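You operate a simulated robot arm through the tools that you are given. There is no shell and no other tool.

You are at the controls of a simulated robot arm. One attempt, no reset.

Task
Stack ring, bearing and collar on the tall post in card order.
Fine: the yellow set, by the tall card, number 1 lowest; push the yellow-band clip from the bench down on top.

The check looks at the end state, three seconds after you hand in, the way a careful person would. Anything else that was tipped, shoved, dropped, spilled or broken makes it a failure.

Robot
A 6-joint arm with a two-finger parallel gripper, fixed in place. Base frame: the origin is at the foot of the arm, x ahead of it, y to its left, z up; the work surface is at about z = 0.87. Lengths are in m, angles in rad, forces in N, time in s.
With the tool pointing down near the work surface it reaches from about 0.3 to 0.66 m from the base axis. Its first joint turns from -2.007 to 2.007 rad. Payload 3.43 kg.
The TCP is the grasp point between the finger pads, 0.034 m short of the fingertips. In the tool frame z runs along the fingers and y along their closing line. Largest opening 0.128 m; finger width 0.024, thickness 0.012; the body of the gripper, 0.048 by 0.13 m, starts 0.096 m behind the TCP.
Orientation is told as [roll, pitch, yaw] about the base's x, y, z axes, in that order, counted from this pose: with the fingers straight down and closing along the base's y, the tool's x points along the base's -x, its y along +y and its z along -z.

Tools
- The arm moves only by the tool apply_moves. Its argument "plan" is a list of rows, each a list of 3 entries, a list of its own where there are three numbers: the shift along the tool's x, y, z in units of 25 mm (1.0 is 25 mm), then the turn, a rotation vector about the tool's x, y, z in units of 8 degrees (1.0 is 8 degrees), then the gripper command, from -1 (fully open) to 1 (shut), values between in proportion. In form: [[[dx, dy, dz], [rx, ry, rz], jaw], ...]. A call has 1 to 20 rows; each row shifts and turns the commanded pose from where the row before left it, along the tool's axes as they then stand. A call with a number of a shift or a turn outside -1 to 1 is refused whole. Rows are played at 5 a second. More than 0.05 m and 0.15 rad between two rows, or a gripper value outside its range, and nothing of the call is played. A pose out of reach is approached as far as the arm can. The call stops where the force on the tool passes 90 N (or 10 N more than at its start, if that is more) or the arm is blocked; 0.2 s more then pass. Each finger travels about 0.153 m/s and halts on what it meets, pressing with about 20 N; the grip force reading is that of the motor and also rises with nothing between the fingers. The clock runs only during rows and for 0.2 s after the last one: add rows that do not move to give the fingers time. The reply holds the time, the measured pose of the TCP, the force on the tool along the base axes, the opening and the grip force, in the units named above and with some noise, with the torque about the TCP (base axes, N m) and any sound that the robot's microphone picked up, and new pictures: "views" is both (left out), scene, wrist or none.
- Cameras (640 x 400 px; columns grow to the right, rows downward): "scene" is fixed at [0.0423, -0.6612, 1.4381]; the picture's right is [0.73, -0.68, 0.00], its down [-0.50, -0.54, -0.68] and it looks along [0.46, 0.50, -0.74] (base axes); focal length 333 px, centre (320, 200). "wrist" rides on the gripper at [0.076, -0.011, -0.16] in the tool frame; the picture's right is [0.15, 0.99, 0.00], its down [-0.88, 0.13, -0.46] and it looks along [-0.45, 0.07, 0.89] (tool axes); focal length 234 px, centre (320, 200).
- lift_body(by): slides the trunk up (or, below 0, down) by that many m; the arm rides with it, the base frame stays. It gives what a move gives, with no picture.
- point_at(camera, pixels): for up to 12 pixels [column, row] of the newest picture of that camera ("zoom" is the newest enlarged one), the place [x, y, z] in the base frame of the surface seen there, good to about 0.003 m, but the place of the scene camera against the robot may be out by one fixed shift of up to 0.018 m in any direction. The clock stands still meanwhile.
- close_up(camera, box): a new picture of the part [left, top, right, bottom] of that camera's present view, enlarged. The clock stands still meanwhile.
- close_job(): hands the job in; it is judged then, once.

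Unless the task says otherwise, let go and move clear before handing in.

The tools are called after ">>>" as a command line: name --argument value ..., lists and objects as JSON in quotes. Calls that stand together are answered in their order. apply_moves: Moves the arm, as the interface text tells. Its arguments: {"type":"object","properties":{"plan":{"type":"array"},"views":{"type":"string","enum":["both","scene","wrist","none"]}},"required":["plan"]} The other tools are called the same way: lift_body (by) slides the trunk up or down; point_at (camera, pixels) gives the place of the surface under pixels of a picture; close_up (camera, box) takes an enlarged picture of a part of a camera's view; close_job () hands the job in.

At the start:

```text
t: 0.0
ee_pos: [0.1779, -0.3307, 1.1526]
tool_rot: [0.0, 0.0, 0.0]
force: [-0.1, 0.8, 0.1]
moment: [-0.02, -0.01, 0.01]
opening: 0.1278
finger_force: 0.1
trunk travel left (down, up): [-0.875, 0.115]
```

scene: 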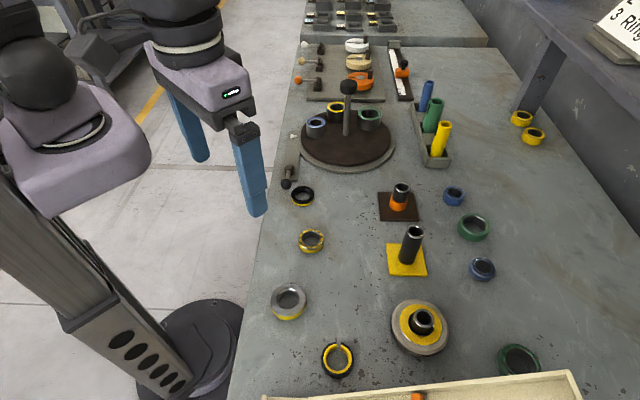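
wrist: 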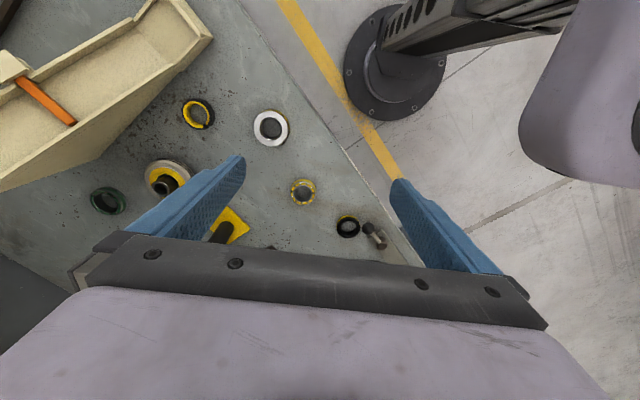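

The scene shows yellow-marked parts near (302,196), (311,241), (289,303), (338,359), a yellow-based tall post at (410,250), and a card at the top right (620,25). I'll look at these enlarged first.

>>> close_up --camera "scene" --box '[540, 0, 640, 70]'

>>> close_up --camera "scene" --box '[240, 170, 480, 320]'

>>> close_up --camera "scene" --box '[240, 260, 464, 400]'

>>> close_up --camera "scene" --box '[270, 0, 590, 200]'

>>> close_up --camera "wrist" --box '[80, 80, 400, 280]'

```text
5.71 times, centred on (590, 35) of scene
```

zoom: 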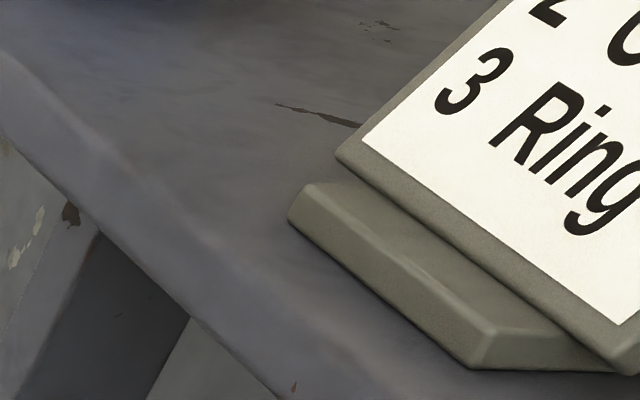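

```text
2.67 times, centred on (360, 245) of scene
```

zoom: 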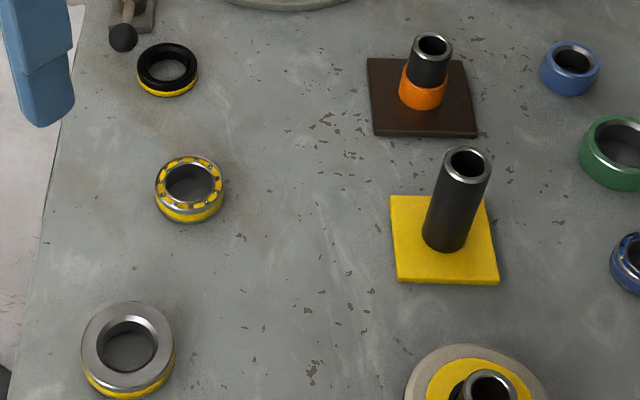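

```text
2.86 times, centred on (352, 330) of scene
```

zoom: 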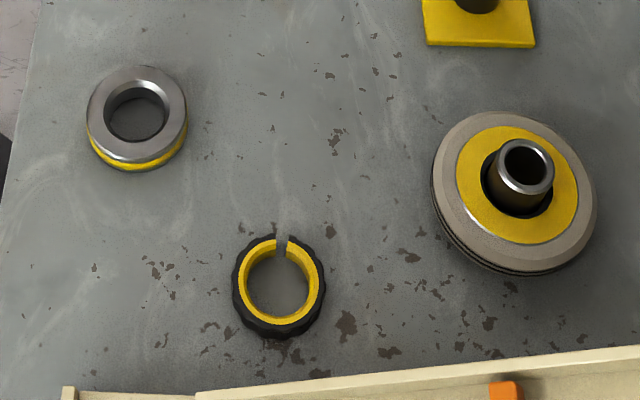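

```text
2.00 times, centred on (430, 100) of scene
```

zoom: 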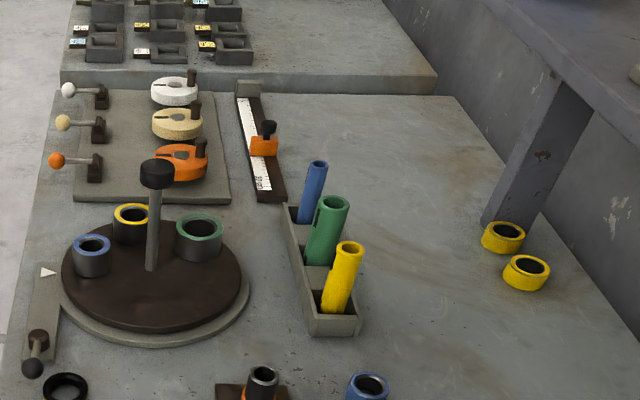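

```text
2.00 times, centred on (240, 180) of wrist
```

zoom: 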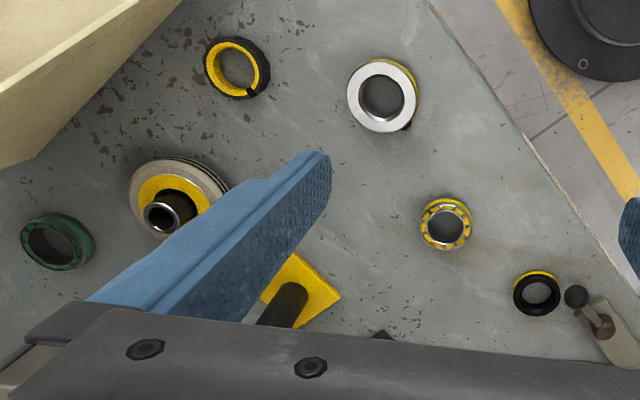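

The zoom shows a card on the raised shelf reading "2 C…" and "3 Ring", only partly in view. I'll get the places of the main things first.

>>> point_at --camera "scene" --pixels '[[620, 25], [598, 25], [636, 55], [411, 231], [405, 260], [401, 187], [421, 316], [302, 190], [311, 235], [289, 294], [338, 345], [420, 260]]'

>>> point_at --camera "wrist" --pixels '[[271, 116], [303, 182], [348, 218], [198, 100], [166, 167], [230, 230], [271, 128], [303, 192], [348, 227], [198, 113]]'

```text
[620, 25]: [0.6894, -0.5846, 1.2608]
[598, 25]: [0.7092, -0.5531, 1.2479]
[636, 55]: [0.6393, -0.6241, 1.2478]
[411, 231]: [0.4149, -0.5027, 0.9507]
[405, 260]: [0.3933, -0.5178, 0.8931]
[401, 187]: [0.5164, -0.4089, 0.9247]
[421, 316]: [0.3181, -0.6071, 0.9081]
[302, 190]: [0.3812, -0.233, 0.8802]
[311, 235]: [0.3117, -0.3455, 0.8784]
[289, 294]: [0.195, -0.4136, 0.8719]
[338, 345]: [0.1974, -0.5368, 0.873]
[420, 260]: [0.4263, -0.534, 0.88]
```

```text
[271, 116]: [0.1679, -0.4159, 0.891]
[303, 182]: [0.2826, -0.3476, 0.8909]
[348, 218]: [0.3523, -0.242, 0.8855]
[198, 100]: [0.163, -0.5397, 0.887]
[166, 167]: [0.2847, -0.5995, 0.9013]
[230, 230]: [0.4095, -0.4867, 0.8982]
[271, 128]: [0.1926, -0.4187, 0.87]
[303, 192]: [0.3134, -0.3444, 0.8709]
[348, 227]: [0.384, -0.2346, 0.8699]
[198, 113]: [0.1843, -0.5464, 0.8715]
```

Everything yellow lies within reach, but the card at (620,25) is only partly seen and there may be another card. I'll raise the trunk and tilt the wrist camera toward the shelf to read it.

>>> lift_body --by 0.11

>>> point_at --camera "scene" --pixels '[[530, 10], [600, 70], [635, 95], [560, 20], [530, 105], [525, 133], [440, 8], [625, 12]]'

```text
t: 1.4
ee_pos: [0.1776, -0.3301, 1.2611]
tool_rot: [0.0, 0.001, 0.0]
force: [0.2, -0.2, -0.1]
moment: [0.01, 0.0, 0.0]
opening: 0.128
finger_force: 0.1
trunk travel left (down, up): [-0.985, 0.005]
```

```text
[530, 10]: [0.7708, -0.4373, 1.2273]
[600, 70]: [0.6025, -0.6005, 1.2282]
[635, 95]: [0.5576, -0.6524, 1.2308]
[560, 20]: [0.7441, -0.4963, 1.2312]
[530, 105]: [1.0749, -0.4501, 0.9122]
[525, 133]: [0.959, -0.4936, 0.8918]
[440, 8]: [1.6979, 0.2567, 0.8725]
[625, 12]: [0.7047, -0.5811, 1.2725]
```

The trunk is up and the shelf top is at about z 1.23, with the card about 0.7 m away. I'll turn the tool toward the card and tilt the camera up.

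>>> apply_moves --plan '[[[0, 0, 0], [0, 0, 1], -1], [[0, 0, 0], [0, 0, 1], -1], [[0, 0, 0], [0, 0, 1], -1], [[0, 0, 0], [0, -1, 0], -1], [[0, 0, 0], [0, -1, 0], -1], [[0, 0, 0], [0, -1, 0], -1], [[0, 0, 0], [0, -1, 0], -1], [[0, 0, 0], [0, -1, 0], -1]]'

```text
t: 3.2
ee_pos: [0.177, -0.3289, 1.262]
tool_rot: [0.003, -0.701, -0.42]
force: [0.3, 0.4, 0.4]
moment: [-0.02, 0.04, 0.04]
opening: 0.1281
finger_force: 0.0
trunk travel left (down, up): [-0.985, 0.005]
```

scene: 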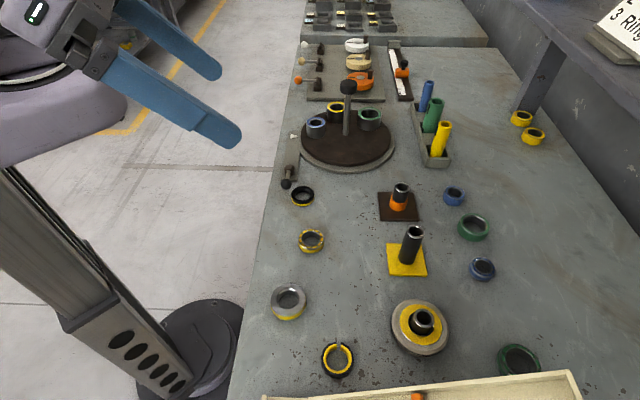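
wrist: 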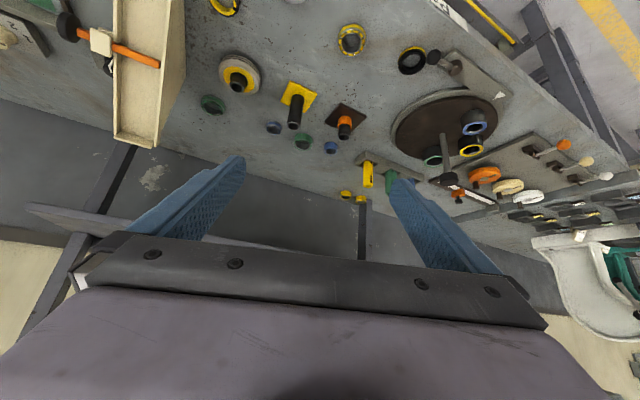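

The shelf edge shows at rows 205–250 just behind the gripper bar, so the card is hidden. I'll tilt three more steps.

>>> apply_moves --plan '[[[0, 0, 0], [0, -1, 0], -1], [[0, 0, 0], [0, -1, 0], -1], [[0, 0, 0], [0, -1, 0], -1]]' --views "wrist"

```text
t: 4.0
ee_pos: [0.1769, -0.3319, 1.2621]
tool_rot: [0.002, -1.12, -0.42]
force: [-1.2, -1.0, 0.3]
moment: [0.01, 0.01, 0.02]
opening: 0.128
finger_force: 0.0
trunk travel left (down, up): [-0.985, 0.005]
```

wrist: 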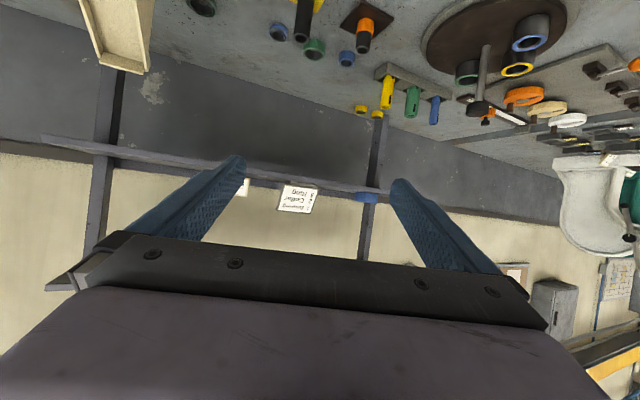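

Two cards are now in view: one at (298,198) and another partly behind the left finger at (245,187). I'll zoom and turn slightly so both show between the fingers.

>>> close_up --camera "wrist" --box '[258, 170, 338, 220]'

>>> apply_moves --plan '[[[0, 0, 0], [0.9, 0, 0.3], -1], [[0, 0, 0], [0.9, 0, 0.3], -1]]' --views "wrist"

```text
8.00 times, centred on (298, 195) of wrist
```

zoom: 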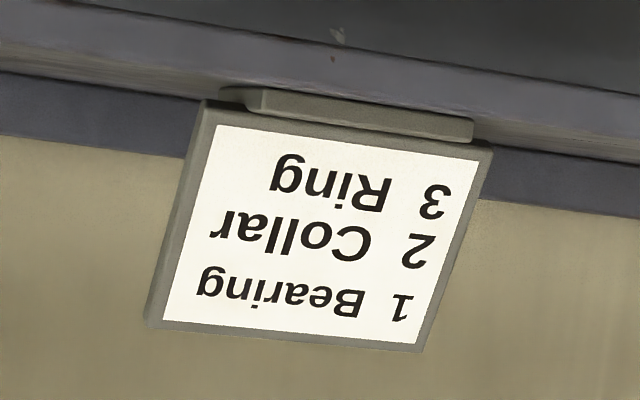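

```text
t: 4.6
ee_pos: [0.1674, -0.3627, 1.2721]
tool_rot: [-0.074, -1.119, -0.612]
force: [-0.2, 0.2, 0.1]
moment: [0.01, 0.02, 0.02]
opening: 0.1278
finger_force: 0.0
out of reach, approached as far as the arm can: row 1, 2
trunk travel left (down, up): [-0.985, 0.005]
```

wrist: 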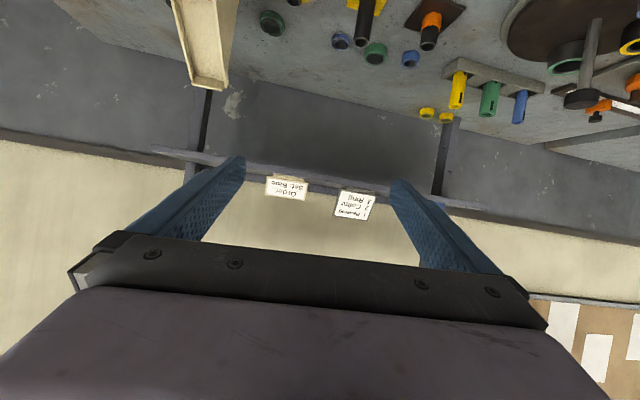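

>>> close_up --camera "wrist" --box '[248, 165, 328, 215]'

>>> close_up --camera "wrist" --box '[140, 120, 460, 320]'

```text
8.00 times, centred on (288, 190) of wrist
```

zoom: 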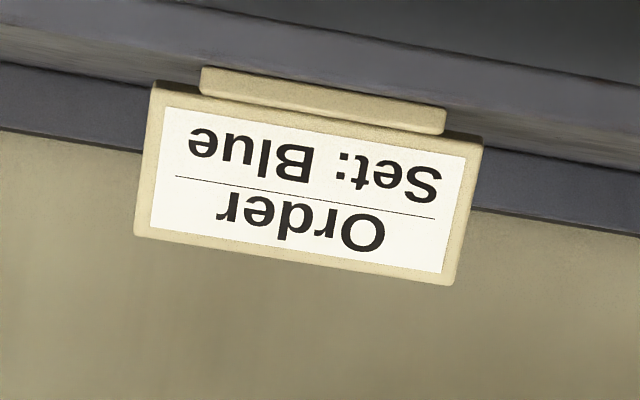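

```text
2.00 times, centred on (300, 220) of wrist
```

zoom: 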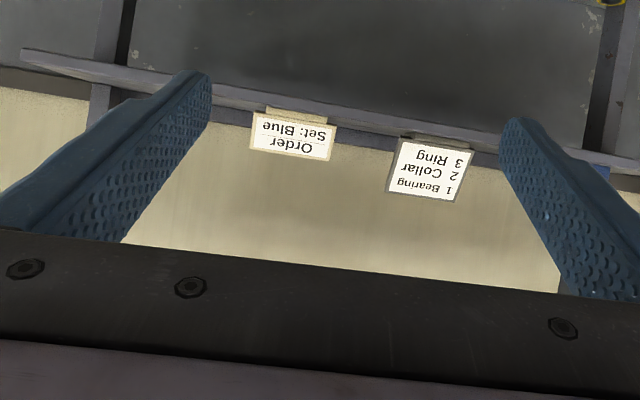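

The tall card reads 1 Bearing, 2 Collar, 3 Ring (the wide one says "Order Set: Blue", but you asked for yellow). I'll bring the tool back to pointing down to inspect the yellow parts up close.

>>> apply_moves --plan '[[[0, 0, 0], [-0.9, 0, -0.3], -1], [[0, 0, 0], [-0.9, 0, -0.3], -1], [[0, 0, 0], [0, 1, 0], -1], [[0, 0, 0], [0, 1, 0], -1], [[0, 0, 0], [0, 1, 0], -1], [[0, 0, 0], [0, 1, 0], -1], [[0, 0, 0], [0, 1, 0], -1], [[0, 0, 0], [0, 1, 0], -1], [[0, 0, 0], [0, 1, 0], -1], [[0, 0, 0], [0, 1, 0], -1], [[0, 0, 0], [0, 0, -1], -1], [[0, 0, 0], [0, 0, -1], -1], [[0, 0, 0], [0, 0, -1], -1]]'

```text
t: 7.4
ee_pos: [0.1663, -0.36, 1.2744]
tool_rot: [0.0, 0.0, 0.002]
force: [-0.1, -0.3, -1.2]
moment: [-0.02, -0.01, 0.01]
opening: 0.1281
finger_force: 0.0
trunk travel left (down, up): [-0.985, 0.005]
```

scene: 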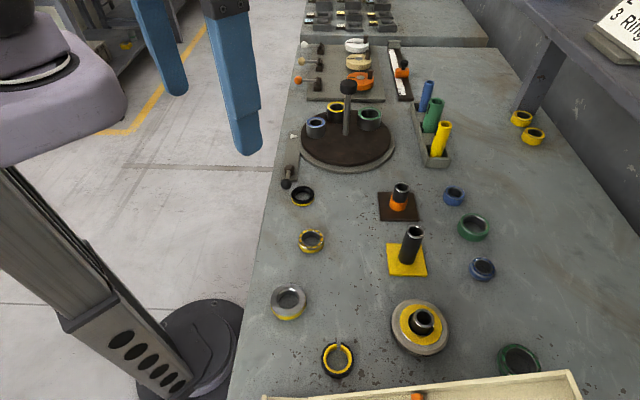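
wrist: 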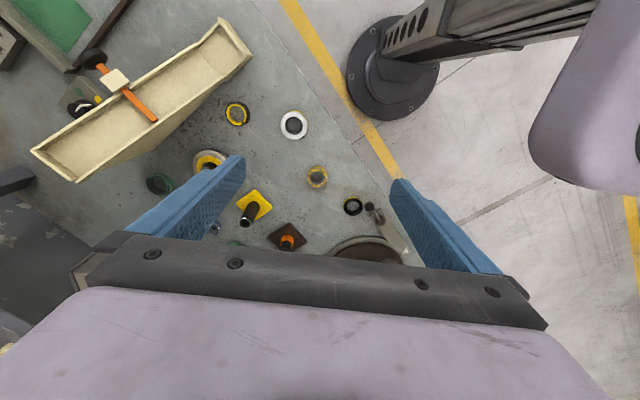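

The tool points down again and the yellow parts sit near (293,125), (317,177), (353,206) in the wrist view. I'll lower the trunk and come closer over them to tell collar from ring.

>>> lift_body --by -0.11

>>> apply_moves --plan '[[[-0.8, 0, 1], [0, 0, 0], -1], [[-0.8, 0, 1], [0, 0, 0], -1], [[0, 0, 1], [0, 0, 0], -1], [[0, 0, 1], [0, 0, 0], -1]]' --views "wrist"

```text
t: 8.8
ee_pos: [0.1667, -0.3596, 1.1643]
tool_rot: [0.001, 0.0, 0.0]
force: [-0.1, 0.0, 0.5]
moment: [-0.02, -0.01, 0.0]
opening: 0.128
finger_force: 0.1
trunk travel left (down, up): [-0.875, 0.115]
```

```text
t: 9.8
ee_pos: [0.2039, -0.3594, 1.0627]
tool_rot: [-0.001, 0.002, 0.0]
force: [0.5, -1.0, -0.5]
moment: [0.0, -0.01, -0.03]
opening: 0.1281
finger_force: 0.1
trunk travel left (down, up): [-0.875, 0.115]
```

wrist: 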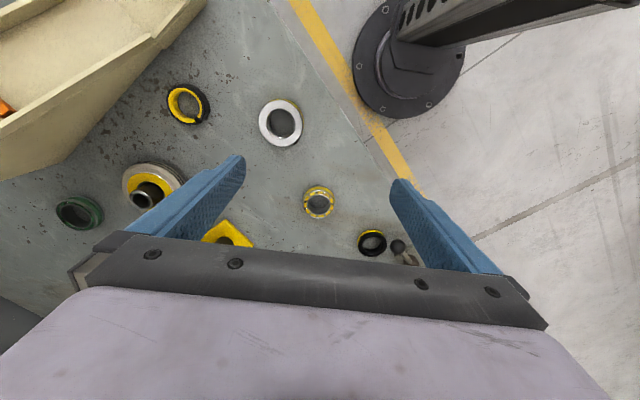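

>>> close_up --camera "wrist" --box '[232, 80, 328, 140]'

>>> close_up --camera "wrist" --box '[288, 170, 416, 250]'

>>> close_up --camera "wrist" --box '[136, 75, 232, 135]'

>>> close_up --camera "scene" --box '[432, 172, 544, 242]'

>>> close_up --camera "scene" --box '[272, 172, 352, 222]'

>>> close_up --camera "scene" --box '[448, 240, 560, 310]'

```text
6.67 times, centred on (280, 110) of wrist
```

zoom: 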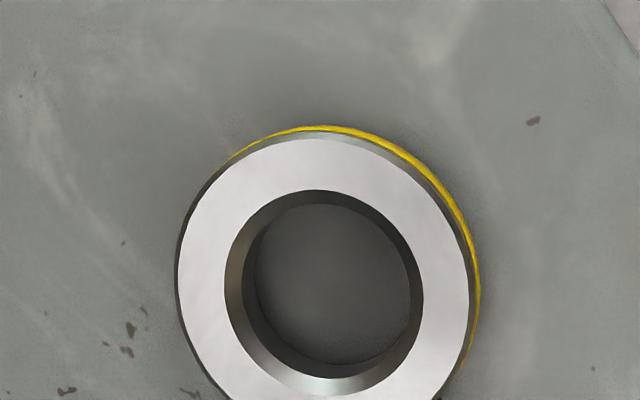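

```text
5.00 times, centred on (352, 210) of wrist
```

zoom: 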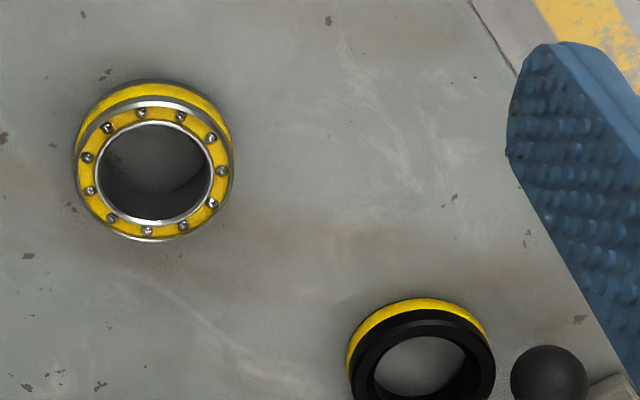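

```text
6.67 times, centred on (184, 105) of wrist
```

zoom: 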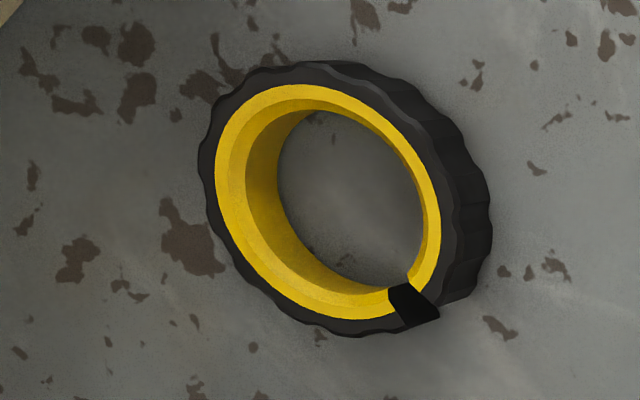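

```text
5.71 times, centred on (488, 207) of scene
```

zoom: 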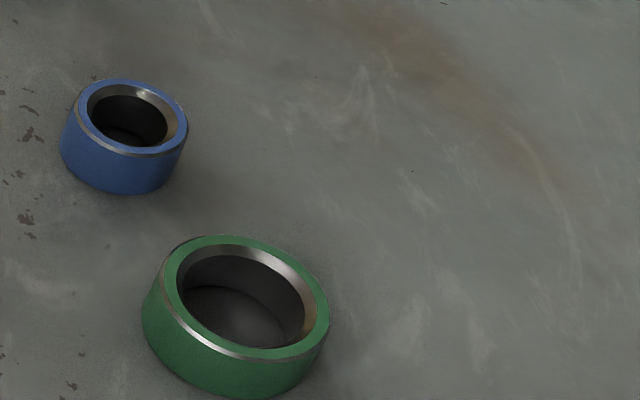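

```text
8.00 times, centred on (312, 197) of scene
```

zoom: 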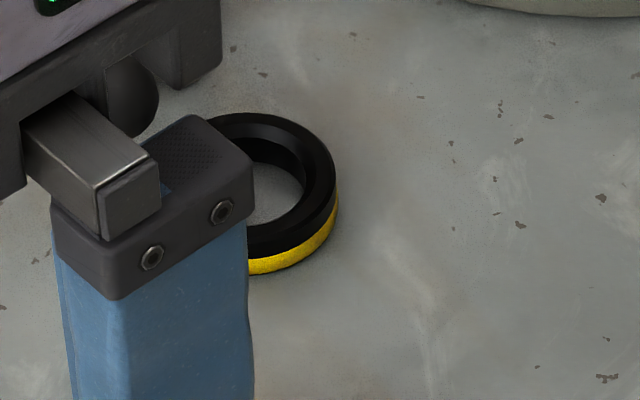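

```text
5.71 times, centred on (504, 275) of scene
```

zoom: 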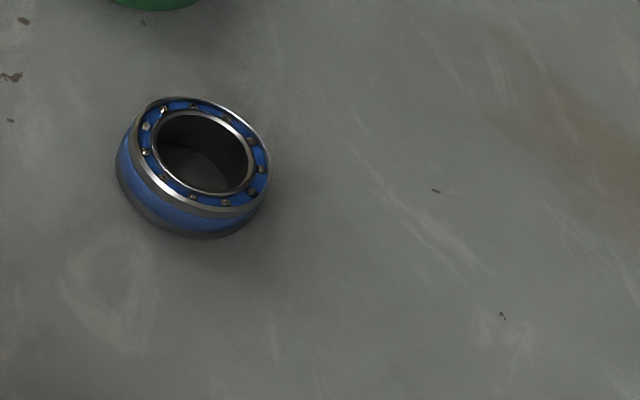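

The bearing (balls in a yellow cage) and the black ring with a yellow band are clear; I'll look at the whole steel part at (280,123) for collar features.

>>> close_up --camera "wrist" --box '[248, 92, 312, 152]'

>>> close_up --camera "scene" --box '[257, 275, 321, 330]'

>>> close_up --camera "scene" --box '[370, 210, 450, 360]'

>>> point_at --camera "wrist" --pixels '[[262, 120], [299, 120], [280, 102], [280, 143], [304, 200], [333, 200], [318, 186], [319, 217], [358, 240], [385, 240], [371, 231], [371, 255]]'

```text
6.67 times, centred on (280, 122) of wrist
```

zoom: 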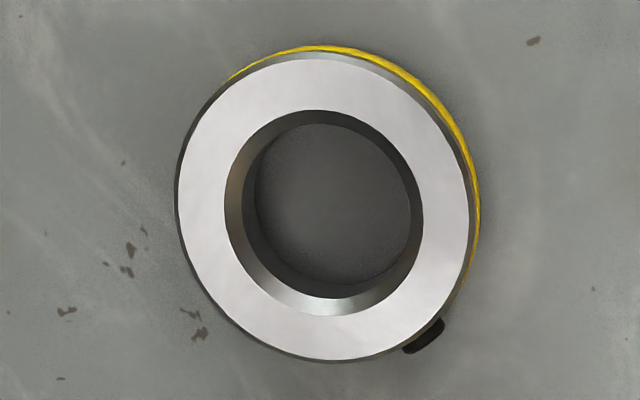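

```text
7.27 times, centred on (289, 302) of scene
```

zoom: 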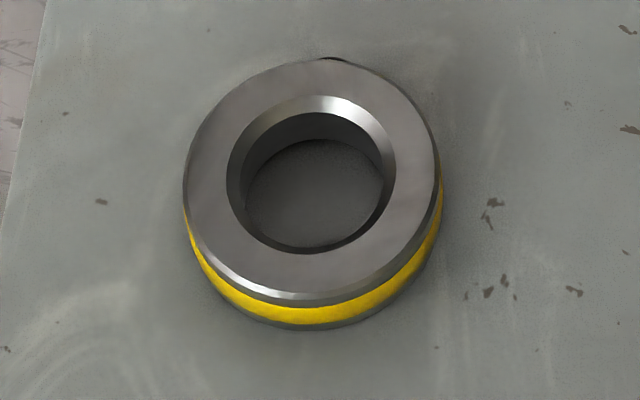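

```text
2.67 times, centred on (410, 285) of scene
```

zoom: 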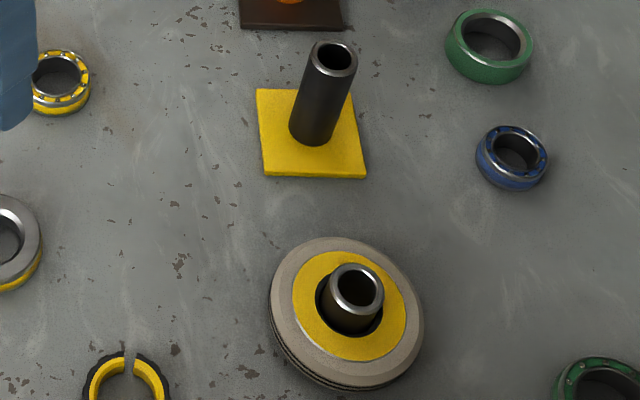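

```text
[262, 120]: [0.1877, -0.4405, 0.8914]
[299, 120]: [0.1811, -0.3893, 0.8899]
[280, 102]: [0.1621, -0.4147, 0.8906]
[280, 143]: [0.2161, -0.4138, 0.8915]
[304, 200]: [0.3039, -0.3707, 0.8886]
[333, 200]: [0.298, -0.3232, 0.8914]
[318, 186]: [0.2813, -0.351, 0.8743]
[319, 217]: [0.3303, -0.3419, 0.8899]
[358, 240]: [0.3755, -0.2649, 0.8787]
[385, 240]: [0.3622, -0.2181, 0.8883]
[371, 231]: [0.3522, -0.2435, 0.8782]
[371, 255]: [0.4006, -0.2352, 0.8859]
```

The steel part has a set screw at its lower right, so it is the collar; the black one is the ring. Next I'll move over toward the tall yellow-base post to measure it with the wrist camera.

>>> apply_moves --plan '[[[-0.66, -0.97, 0], [0, 0, 0], -1], [[-0.66, -0.97, 0], [0, 0, 0], -1], [[-0.66, -0.97, 0], [0, 0, 0], -1], [[-0.66, -0.97, 0], [0, 0, 0], -1], [[-0.66, -0.97, 0], [0, 0, 0], -1], [[-0.66, -0.97, 0], [0, 0, 0], -1]]' --views "both"

```text
t: 11.2
ee_pos: [0.3054, -0.5044, 1.0621]
tool_rot: [0.001, 0.0, 0.0]
force: [0.9, -1.1, 0.2]
moment: [0.03, 0.0, -0.01]
opening: 0.1278
finger_force: 0.1
trunk travel left (down, up): [-0.875, 0.115]
```

scene: 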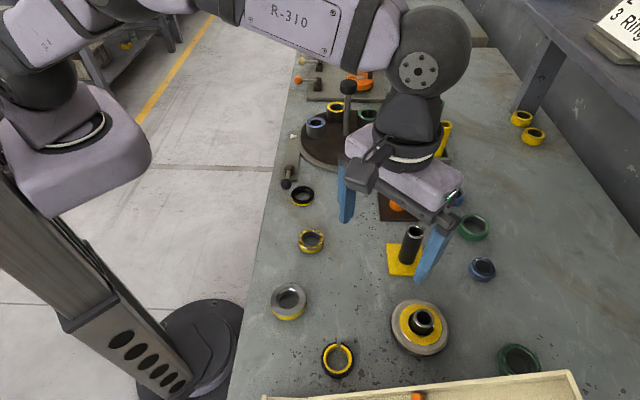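
wrist: 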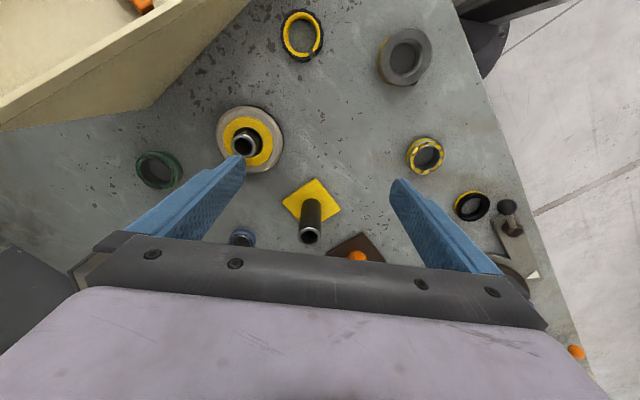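

The post shows at (309,235) in the wrist view. I'll zoom on it and on the parts, and measure its rim and base.

>>> close_up --camera "wrist" --box '[272, 170, 352, 250]'

>>> close_up --camera "wrist" --box '[364, 20, 444, 95]'

>>> point_at --camera "wrist" --pixels '[[301, 236], [317, 236], [309, 242], [309, 229], [309, 205], [303, 215], [295, 205], [325, 205], [309, 185], [338, 207], [284, 202], [316, 180]]'

```text
5.00 times, centred on (312, 210) of wrist
```

zoom: 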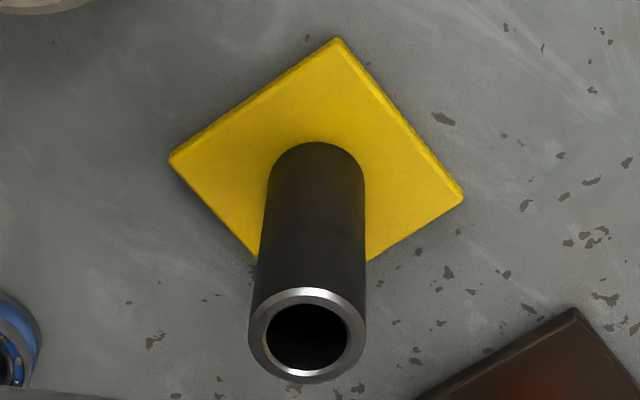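

```text
5.33 times, centred on (404, 58) of wrist
```

zoom: 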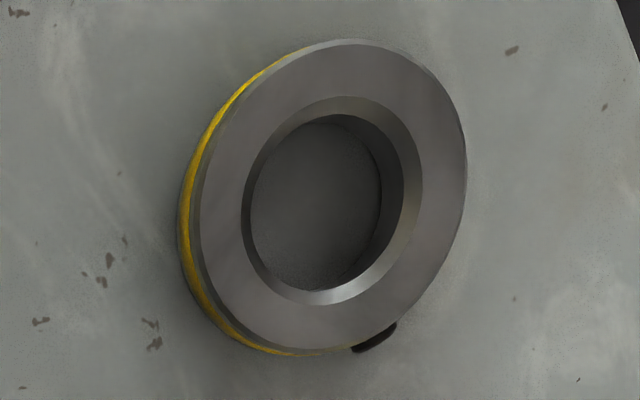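

```text
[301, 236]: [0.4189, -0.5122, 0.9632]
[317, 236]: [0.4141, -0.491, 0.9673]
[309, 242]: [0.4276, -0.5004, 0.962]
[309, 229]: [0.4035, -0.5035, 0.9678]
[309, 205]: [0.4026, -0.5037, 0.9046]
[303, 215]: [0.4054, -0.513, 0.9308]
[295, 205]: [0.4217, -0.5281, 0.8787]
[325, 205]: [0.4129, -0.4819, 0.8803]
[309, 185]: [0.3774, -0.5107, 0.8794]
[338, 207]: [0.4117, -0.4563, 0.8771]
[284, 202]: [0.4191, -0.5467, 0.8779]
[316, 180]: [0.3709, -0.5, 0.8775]
```

The post stands at about (0.4155, -0.502), its top at z ≈ 0.965 and base plate top at ≈ 0.879. I'll go over the bearing now, lowering to about 1.0 m, to centre on it.

>>> apply_moves --plan '[[[0, 0.9, 0], [0, 0, 0], -1], [[0, 0.9, 0.3], [0, 0, 0], -1], [[0, 0.9, 0.4], [0, 0, 0], -1], [[0, 0.9, 0.4], [0, 0, 0], -1], [[0, 0.9, 0.4], [0, 0, 0], -1], [[0, 0.9, 0.5], [0, 0, 0], -1], [[0, 0.9, 0.5], [0, 0, 0], -1]]' --views "wrist"

```text
t: 12.8
ee_pos: [0.3059, -0.3472, 1.0025]
tool_rot: [-0.002, 0.0, 0.0]
force: [-0.2, 0.3, -0.6]
moment: [-0.02, -0.04, 0.01]
opening: 0.1281
finger_force: 0.1
trunk travel left (down, up): [-0.875, 0.115]
```

wrist: 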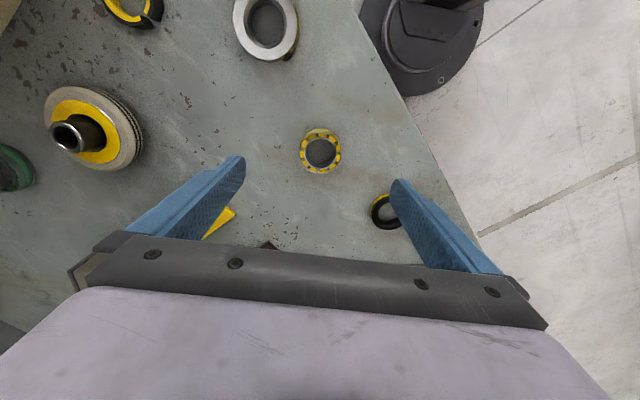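

>>> close_up --camera "wrist" --box '[280, 125, 360, 175]'

>>> close_up --camera "wrist" --box '[220, 0, 316, 65]'

>>> point_at --camera "wrist" --pixels '[[302, 153], [339, 150], [320, 133], [322, 171], [303, 146], [340, 158], [320, 152], [280, 152], [360, 152]]'

```text
8.00 times, centred on (320, 150) of wrist
```

zoom: 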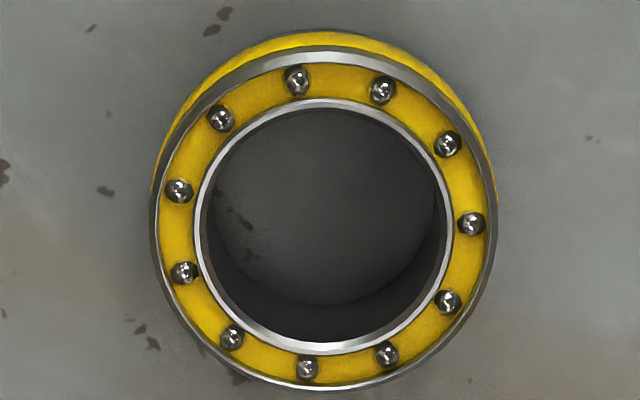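

```text
6.15 times, centred on (268, 32) of wrist
```

zoom: 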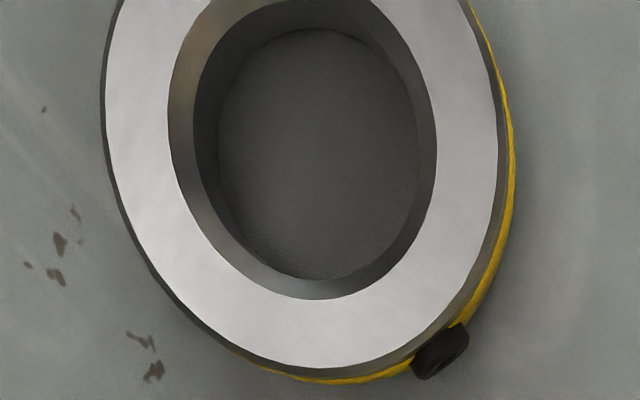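

```text
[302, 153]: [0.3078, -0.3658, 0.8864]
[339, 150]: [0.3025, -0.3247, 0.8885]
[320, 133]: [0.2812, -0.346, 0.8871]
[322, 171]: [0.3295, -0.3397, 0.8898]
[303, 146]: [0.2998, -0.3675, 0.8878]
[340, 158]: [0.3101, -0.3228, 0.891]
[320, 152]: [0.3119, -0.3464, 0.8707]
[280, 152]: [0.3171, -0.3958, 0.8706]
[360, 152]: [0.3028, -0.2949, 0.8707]
```

The bearing is centred within about 1 mm under the tool (pixel 320.5,153). I'll narrow the jaws, descend to tips ~3 mm off the bench, and close.

>>> apply_moves --plan '[[[-0.04, 0.04, 0], [0, 0, 0], -0.3], [[0, 0, 0.9], [0, 0, 0], -0.3], [[0, 0, 0.9], [0, 0, 0], -0.3], [[0, 0, 0.9], [0, 0, 0], -0.3], [[0, 0, 0.7], [0, 0, 0], -0.3], [[0, 0, 0.4], [0, 0, 0], -0.3], [[0, 0, 0], [0, 0, 0], -0.3]]' --views "both"

```text
t: 14.4
ee_pos: [0.3061, -0.3449, 0.9061]
tool_rot: [0.001, 0.001, 0.0]
force: [0.3, 0.7, 1.0]
moment: [-0.06, -0.01, -0.01]
opening: 0.0832
finger_force: 0.1
trunk travel left (down, up): [-0.875, 0.115]
```

scene: 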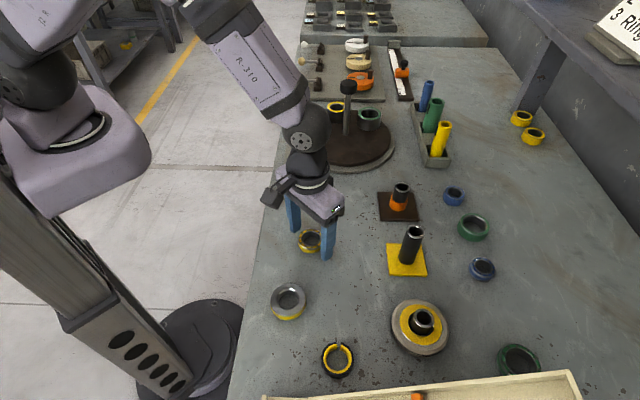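
wrist: 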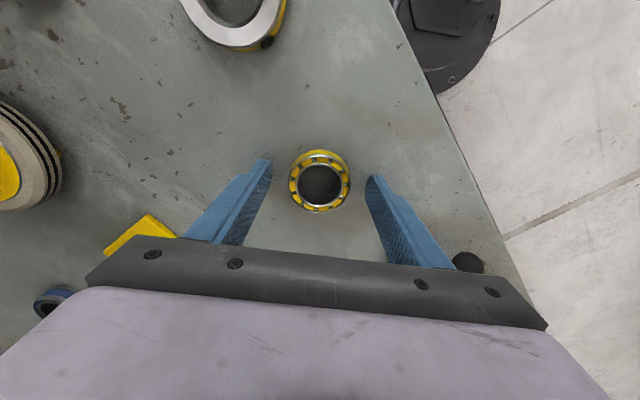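

The bearing sits between the pads at (320,183), well centred. I'll close the gripper.

>>> apply_moves --plan '[[[0, 0, 0], [0, 0, 0], 0.1], [[0, 0, 0], [0, 0, 0], 0.5], [[0, 0, 0], [0, 0, 0], 1], [[0, 0, 0], [0, 0, 0], 1]]' --views "wrist"

```text
t: 15.4
ee_pos: [0.3072, -0.345, 0.9052]
tool_rot: [0.001, 0.001, -0.001]
force: [0.6, -0.6, 0.2]
moment: [-0.01, 0.01, 0.01]
opening: 0.0511
finger_force: 20.2
trunk travel left (down, up): [-0.875, 0.115]
```

wrist: 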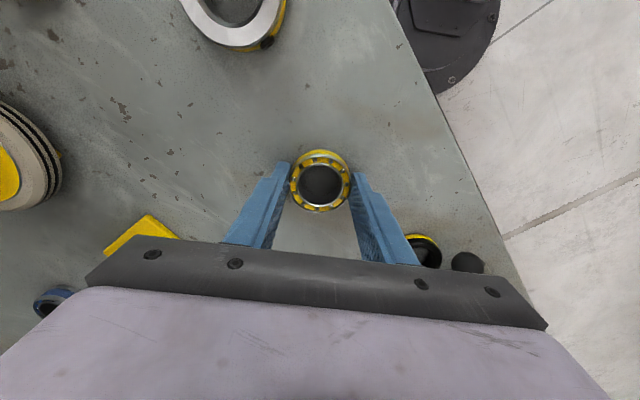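

Grip is 20 N at an opening of 0.051, so the bearing is held. I'll zoom to measure the bearing's offset along x, then lift.

>>> close_up --camera "wrist" --box '[280, 140, 360, 220]'

>>> apply_moves --plan '[[[0, 0, -0.5], [0, 0, 0], 1], [[0, 0, -1], [0, 0, 0], 1], [[0, 0, -1], [0, 0, 0], 1], [[0, 0, -1], [0, 0, 0], 1], [[0, 0, -1], [0, 0, 0], 1]]' --views "wrist"

```text
5.00 times, centred on (320, 180) of wrist
```

zoom: 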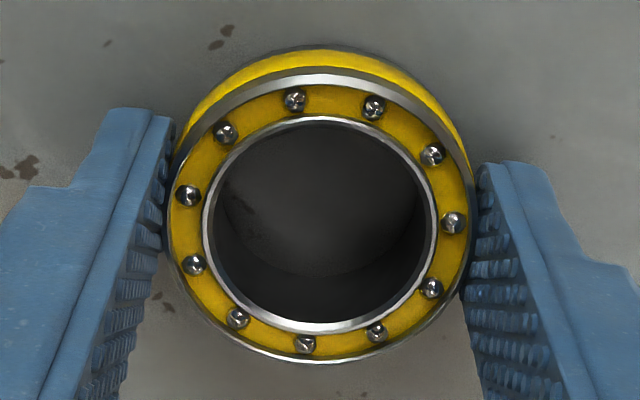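

```text
t: 16.6
ee_pos: [0.305, -0.3446, 1.0193]
tool_rot: [0.0, 0.001, 0.0]
force: [-0.3, 0.2, -1.2]
moment: [0.01, -0.02, 0.0]
opening: 0.0509
finger_force: 19.7
trunk travel left (down, up): [-0.875, 0.115]
```

wrist: 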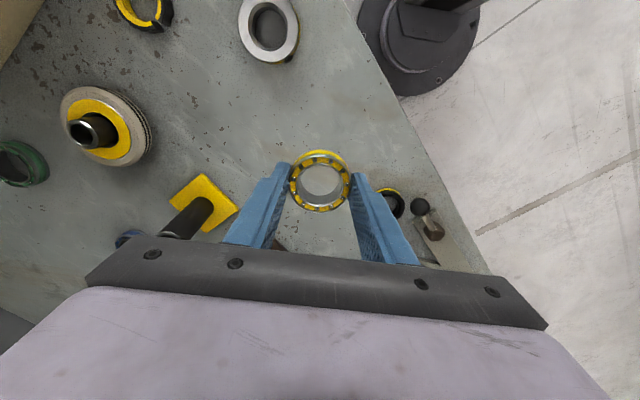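

The bearing is centred on the TCP and lifted. I'll carry it over to the post at about z 1.035, above the post top.

>>> apply_moves --plan '[[[0, 0, -0.7], [0, 0, 0], 1], [[-0.631, -0.9, 0], [0, 0, 0], 1], [[-0.631, -0.9, 0], [0, 0, 0], 1], [[-0.631, -0.9, 0], [0, 0, 0], 1], [[-0.631, -0.9, 0], [0, 0, 0], 1], [[-0.631, -0.9, 0], [0, 0, 0], 1], [[-0.631, -0.9, 0], [0, 0, 0], 1], [[-0.631, -0.9, 0], [0, 0, 0], 1], [[0, 0, 0], [0, 0, 0], 1]]' --views "both"

```text
t: 18.6
ee_pos: [0.4076, -0.4869, 1.0335]
tool_rot: [0.003, 0.001, -0.001]
force: [-0.5, -0.3, -1.9]
moment: [0.01, 0.02, 0.02]
opening: 0.0508
finger_force: 20.3
out of reach, approached as far as the arm can: row 8
trunk travel left (down, up): [-0.875, 0.115]
```

scene: 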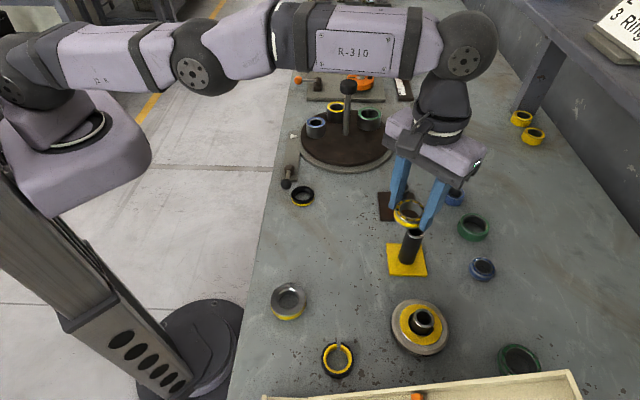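
wrist: 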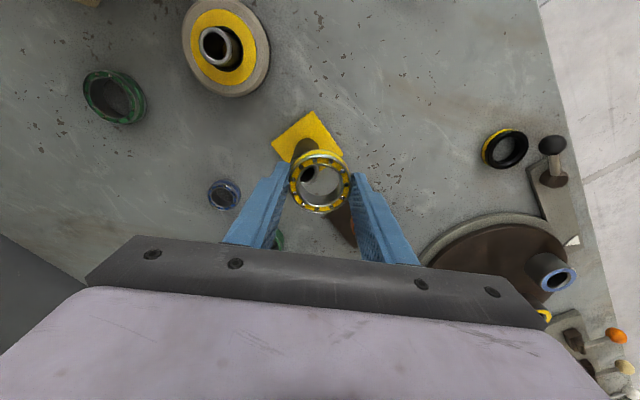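

The arm ran out of reach at (0.4076,-0.4869) at this height. I'll raise the trunk by 0.11 so the arm works lower relative to its shoulder, then come down to the same height and move outward.

>>> lift_body --by 0.11

>>> apply_moves --plan '[[[0, 0, 1], [0, 0, 0], 1], [[0, 0, 1], [0, 0, 0], 1], [[0, 0, 1], [0, 0, 0], 1], [[0, 0, 1], [0, 0, 0], 1], [[0, 0, 0.2], [0, 0, 0], 1], [[-0.16, -0.3, 0], [0, 0, 0], 1], [[-0.16, -0.3, 0], [0, 0, 0], 1], [[0, 0, 0], [0, 0, 0], 1]]' --views "both"

```text
t: 20.1
ee_pos: [0.4072, -0.4864, 1.1439]
tool_rot: [-0.001, -0.001, 0.0]
force: [-1.1, -0.8, -1.3]
moment: [0.01, 0.03, -0.01]
opening: 0.051
finger_force: 19.9
trunk travel left (down, up): [-0.985, 0.005]
```

```text
t: 21.9
ee_pos: [0.4084, -0.4913, 1.0391]
tool_rot: [0.0, -0.001, 0.001]
force: [-0.3, 0.4, -0.5]
moment: [0.0, 0.01, 0.0]
opening: 0.0507
finger_force: 20.2
out of reach, approached as far as the arm can: row 6, 7
trunk travel left (down, up): [-0.985, 0.005]
```

scene: 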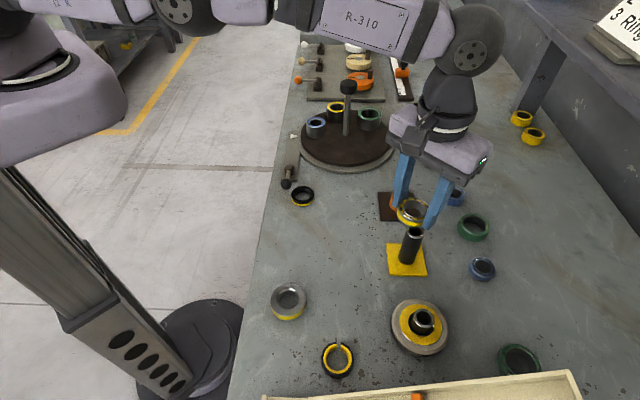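
wrist: 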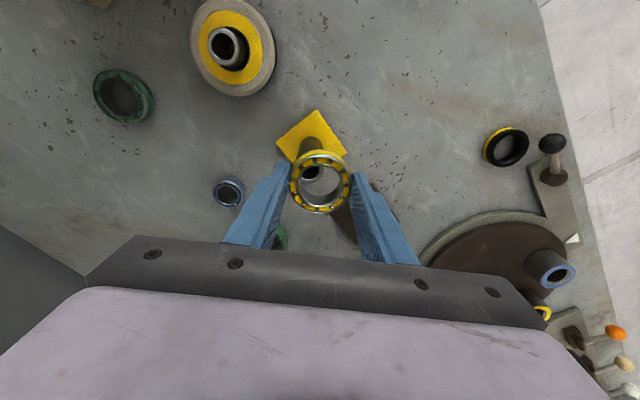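

The arm stops at radius ≈ 0.639 here, about 12 mm short of the post. I'll test whether a further outward nudge makes any progress before trying a small tilt.

>>> apply_moves --plan '[[[-0.14, -0.2, 0], [0, 0, 0], 1], [[-0.14, -0.2, 0], [0, 0, 0], 1], [[0, 0, 0], [0, 0, 0], 1]]' --views "none"

```text
t: 22.7
ee_pos: [0.408, -0.492, 1.0401]
tool_rot: [0.0, -0.001, 0.0]
force: [0.3, 0.1, -0.8]
moment: [0.0, -0.04, -0.02]
opening: 0.0511
finger_force: 20.5
out of reach, approached as far as the arm can: row 1, 2
trunk travel left (down, up): [-0.985, 0.005]
```

No more progress, so this is the arm's limit with the tool exactly vertical. I'll turn the closing line tangential (yaw ≈ -50°) and tilt about it by 4° so the wrist stays inside reach, while staying above the post.

>>> apply_moves --plan '[[[0, 0, 0], [0, 0, 0.9], 1], [[0, 0, 0], [0, 0, 0.9], 1], [[0, 0, 0], [0, 0, 0.9], 1], [[0, 0, 0], [0, 0, 0.9], 1], [[0, 0, 0], [0, 0, 0.9], 1], [[0, 0, 0], [0, 0, 0.9], 1], [[0, 0, 0], [0, 0, 0.9], 1], [[0, 0, 0], [0, -0.5, 0], 1], [[0, 0, 0], [0, 0, 0], 1]]' --views "both"

```text
t: 24.7
ee_pos: [0.4083, -0.4916, 1.0381]
tool_rot: [0.001, -0.069, -0.88]
force: [-0.1, -0.2, -1.3]
moment: [0.01, 0.03, 0.0]
opening: 0.051
finger_force: 20.4
trunk travel left (down, up): [-0.985, 0.005]
```

scene: 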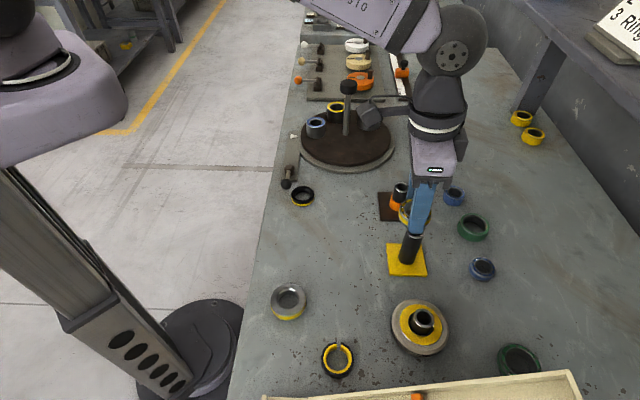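
wrist: 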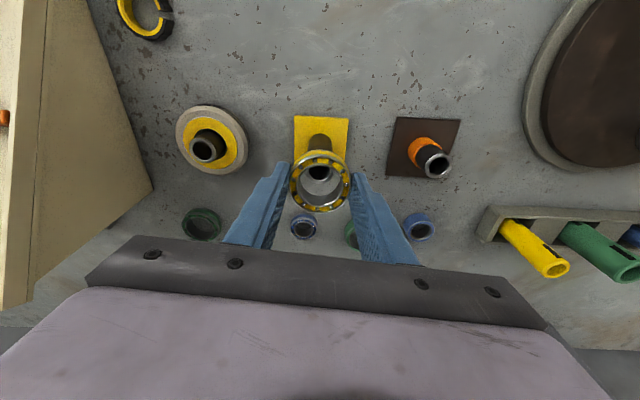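

The view is now aligned, the post seen behind the bearing at about (320,170). I'll zoom and measure the post rim once more from here, then step outward.

>>> apply_moves --plan '[[[-0.25, 0, 0.02], [0, 0, 0], 1], [[-0.25, 0, 0.02], [0, 0, 0], 1], [[0, 0, 0], [0, 0, 0], 1]]' --views "wrist"

>>> close_up --camera "wrist" --box '[270, 110, 370, 220]'

```text
t: 25.5
ee_pos: [0.416, -0.5015, 1.0404]
tool_rot: [0.001, -0.07, -0.879]
force: [-1.0, 0.8, -2.7]
moment: [-0.01, -0.01, 0.0]
opening: 0.0512
finger_force: 20.7
trunk travel left (down, up): [-0.985, 0.005]
```

wrist: 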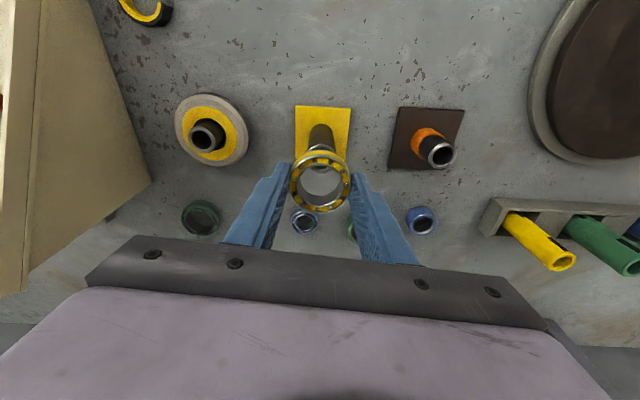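

```text
3.64 times, centred on (320, 165) of wrist
```

zoom: 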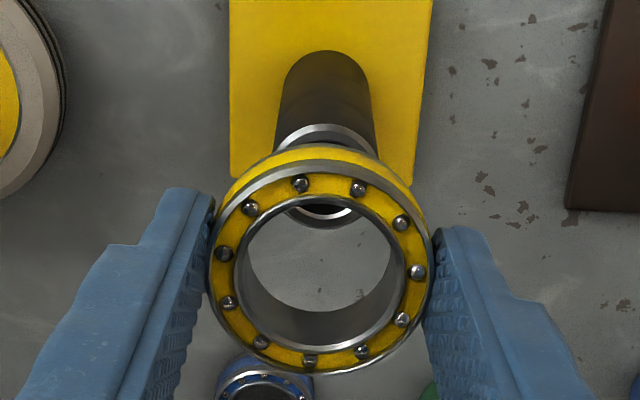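

The TCP is now over the post; the zoom puts the rim centre about 1 mm right and 1.5 mm outward of the tool axis. I'll correct that, then lower with the trunk (straight vertical) to just above the rim and look again.

>>> apply_moves --plan '[[[-0.06, 0.045, 0], [0, 0, 0], 1], [[0, 0, 0], [0, 0, 0], 1]]' --views "none"

>>> lift_body --by -0.03

>>> apply_moves --plan '[[[0, 0, 0], [0, 0, 0], 1]]' --views "both"

>>> close_up --camera "wrist" --box '[270, 110, 370, 220]'

>>> close_up --camera "scene" --box '[370, 180, 466, 290]'

```text
t: 26.1
ee_pos: [0.4189, -0.5017, 1.0406]
tool_rot: [0.001, -0.07, -0.879]
force: [0.1, -0.7, -0.7]
moment: [-0.06, 0.01, 0.01]
opening: 0.0508
finger_force: 20.2
trunk travel left (down, up): [-0.985, 0.005]
```

```text
t: 26.8
ee_pos: [0.4182, -0.5004, 1.0108]
tool_rot: [0.001, -0.069, -0.879]
force: [-0.7, 0.7, -1.8]
moment: [0.01, -0.02, 0.01]
opening: 0.0513
finger_force: 20.0
trunk travel left (down, up): [-0.955, 0.035]
```

```text
t: 27.2
ee_pos: [0.4192, -0.5009, 1.0101]
tool_rot: [0.0, -0.07, -0.88]
force: [-0.4, 0.7, -1.0]
moment: [0.01, 0.02, 0.01]
opening: 0.0509
finger_force: 19.7
trunk travel left (down, up): [-0.955, 0.035]
```

scene: 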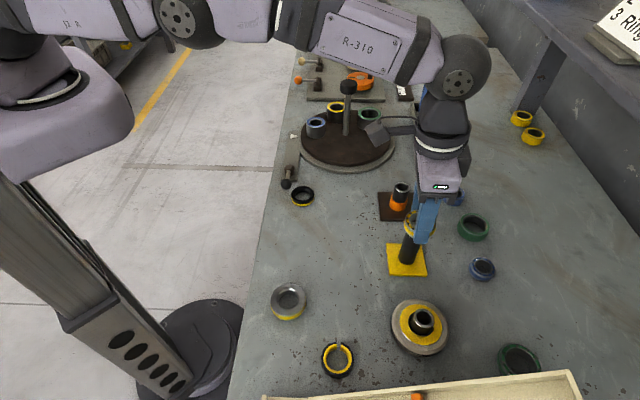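
wrist: 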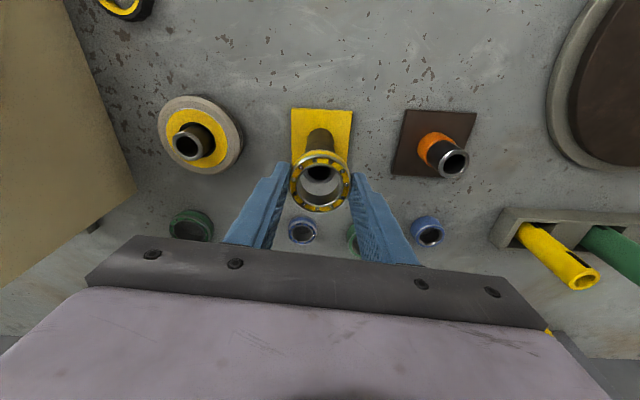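

```text
3.64 times, centred on (320, 165) of wrist
```

zoom: 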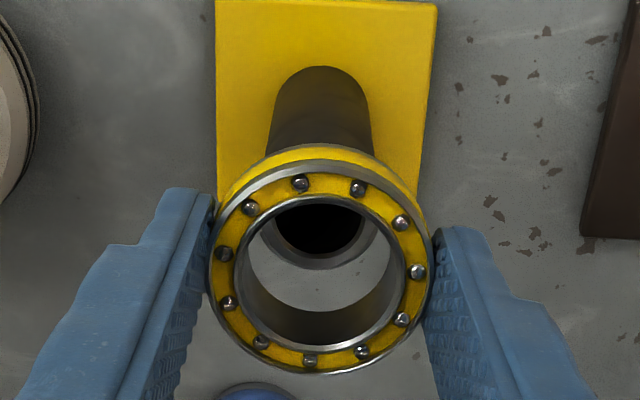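

```text
3.64 times, centred on (418, 235) of scene
```

zoom: 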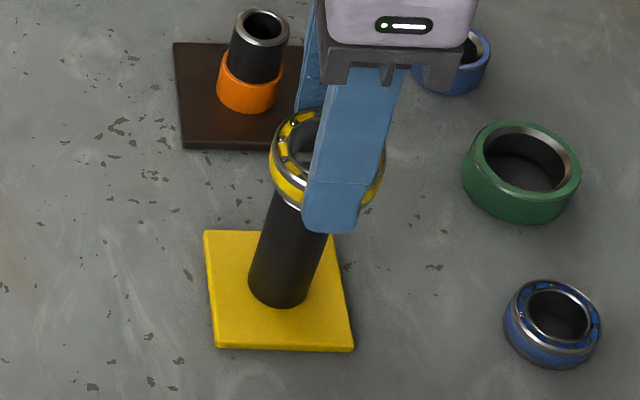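

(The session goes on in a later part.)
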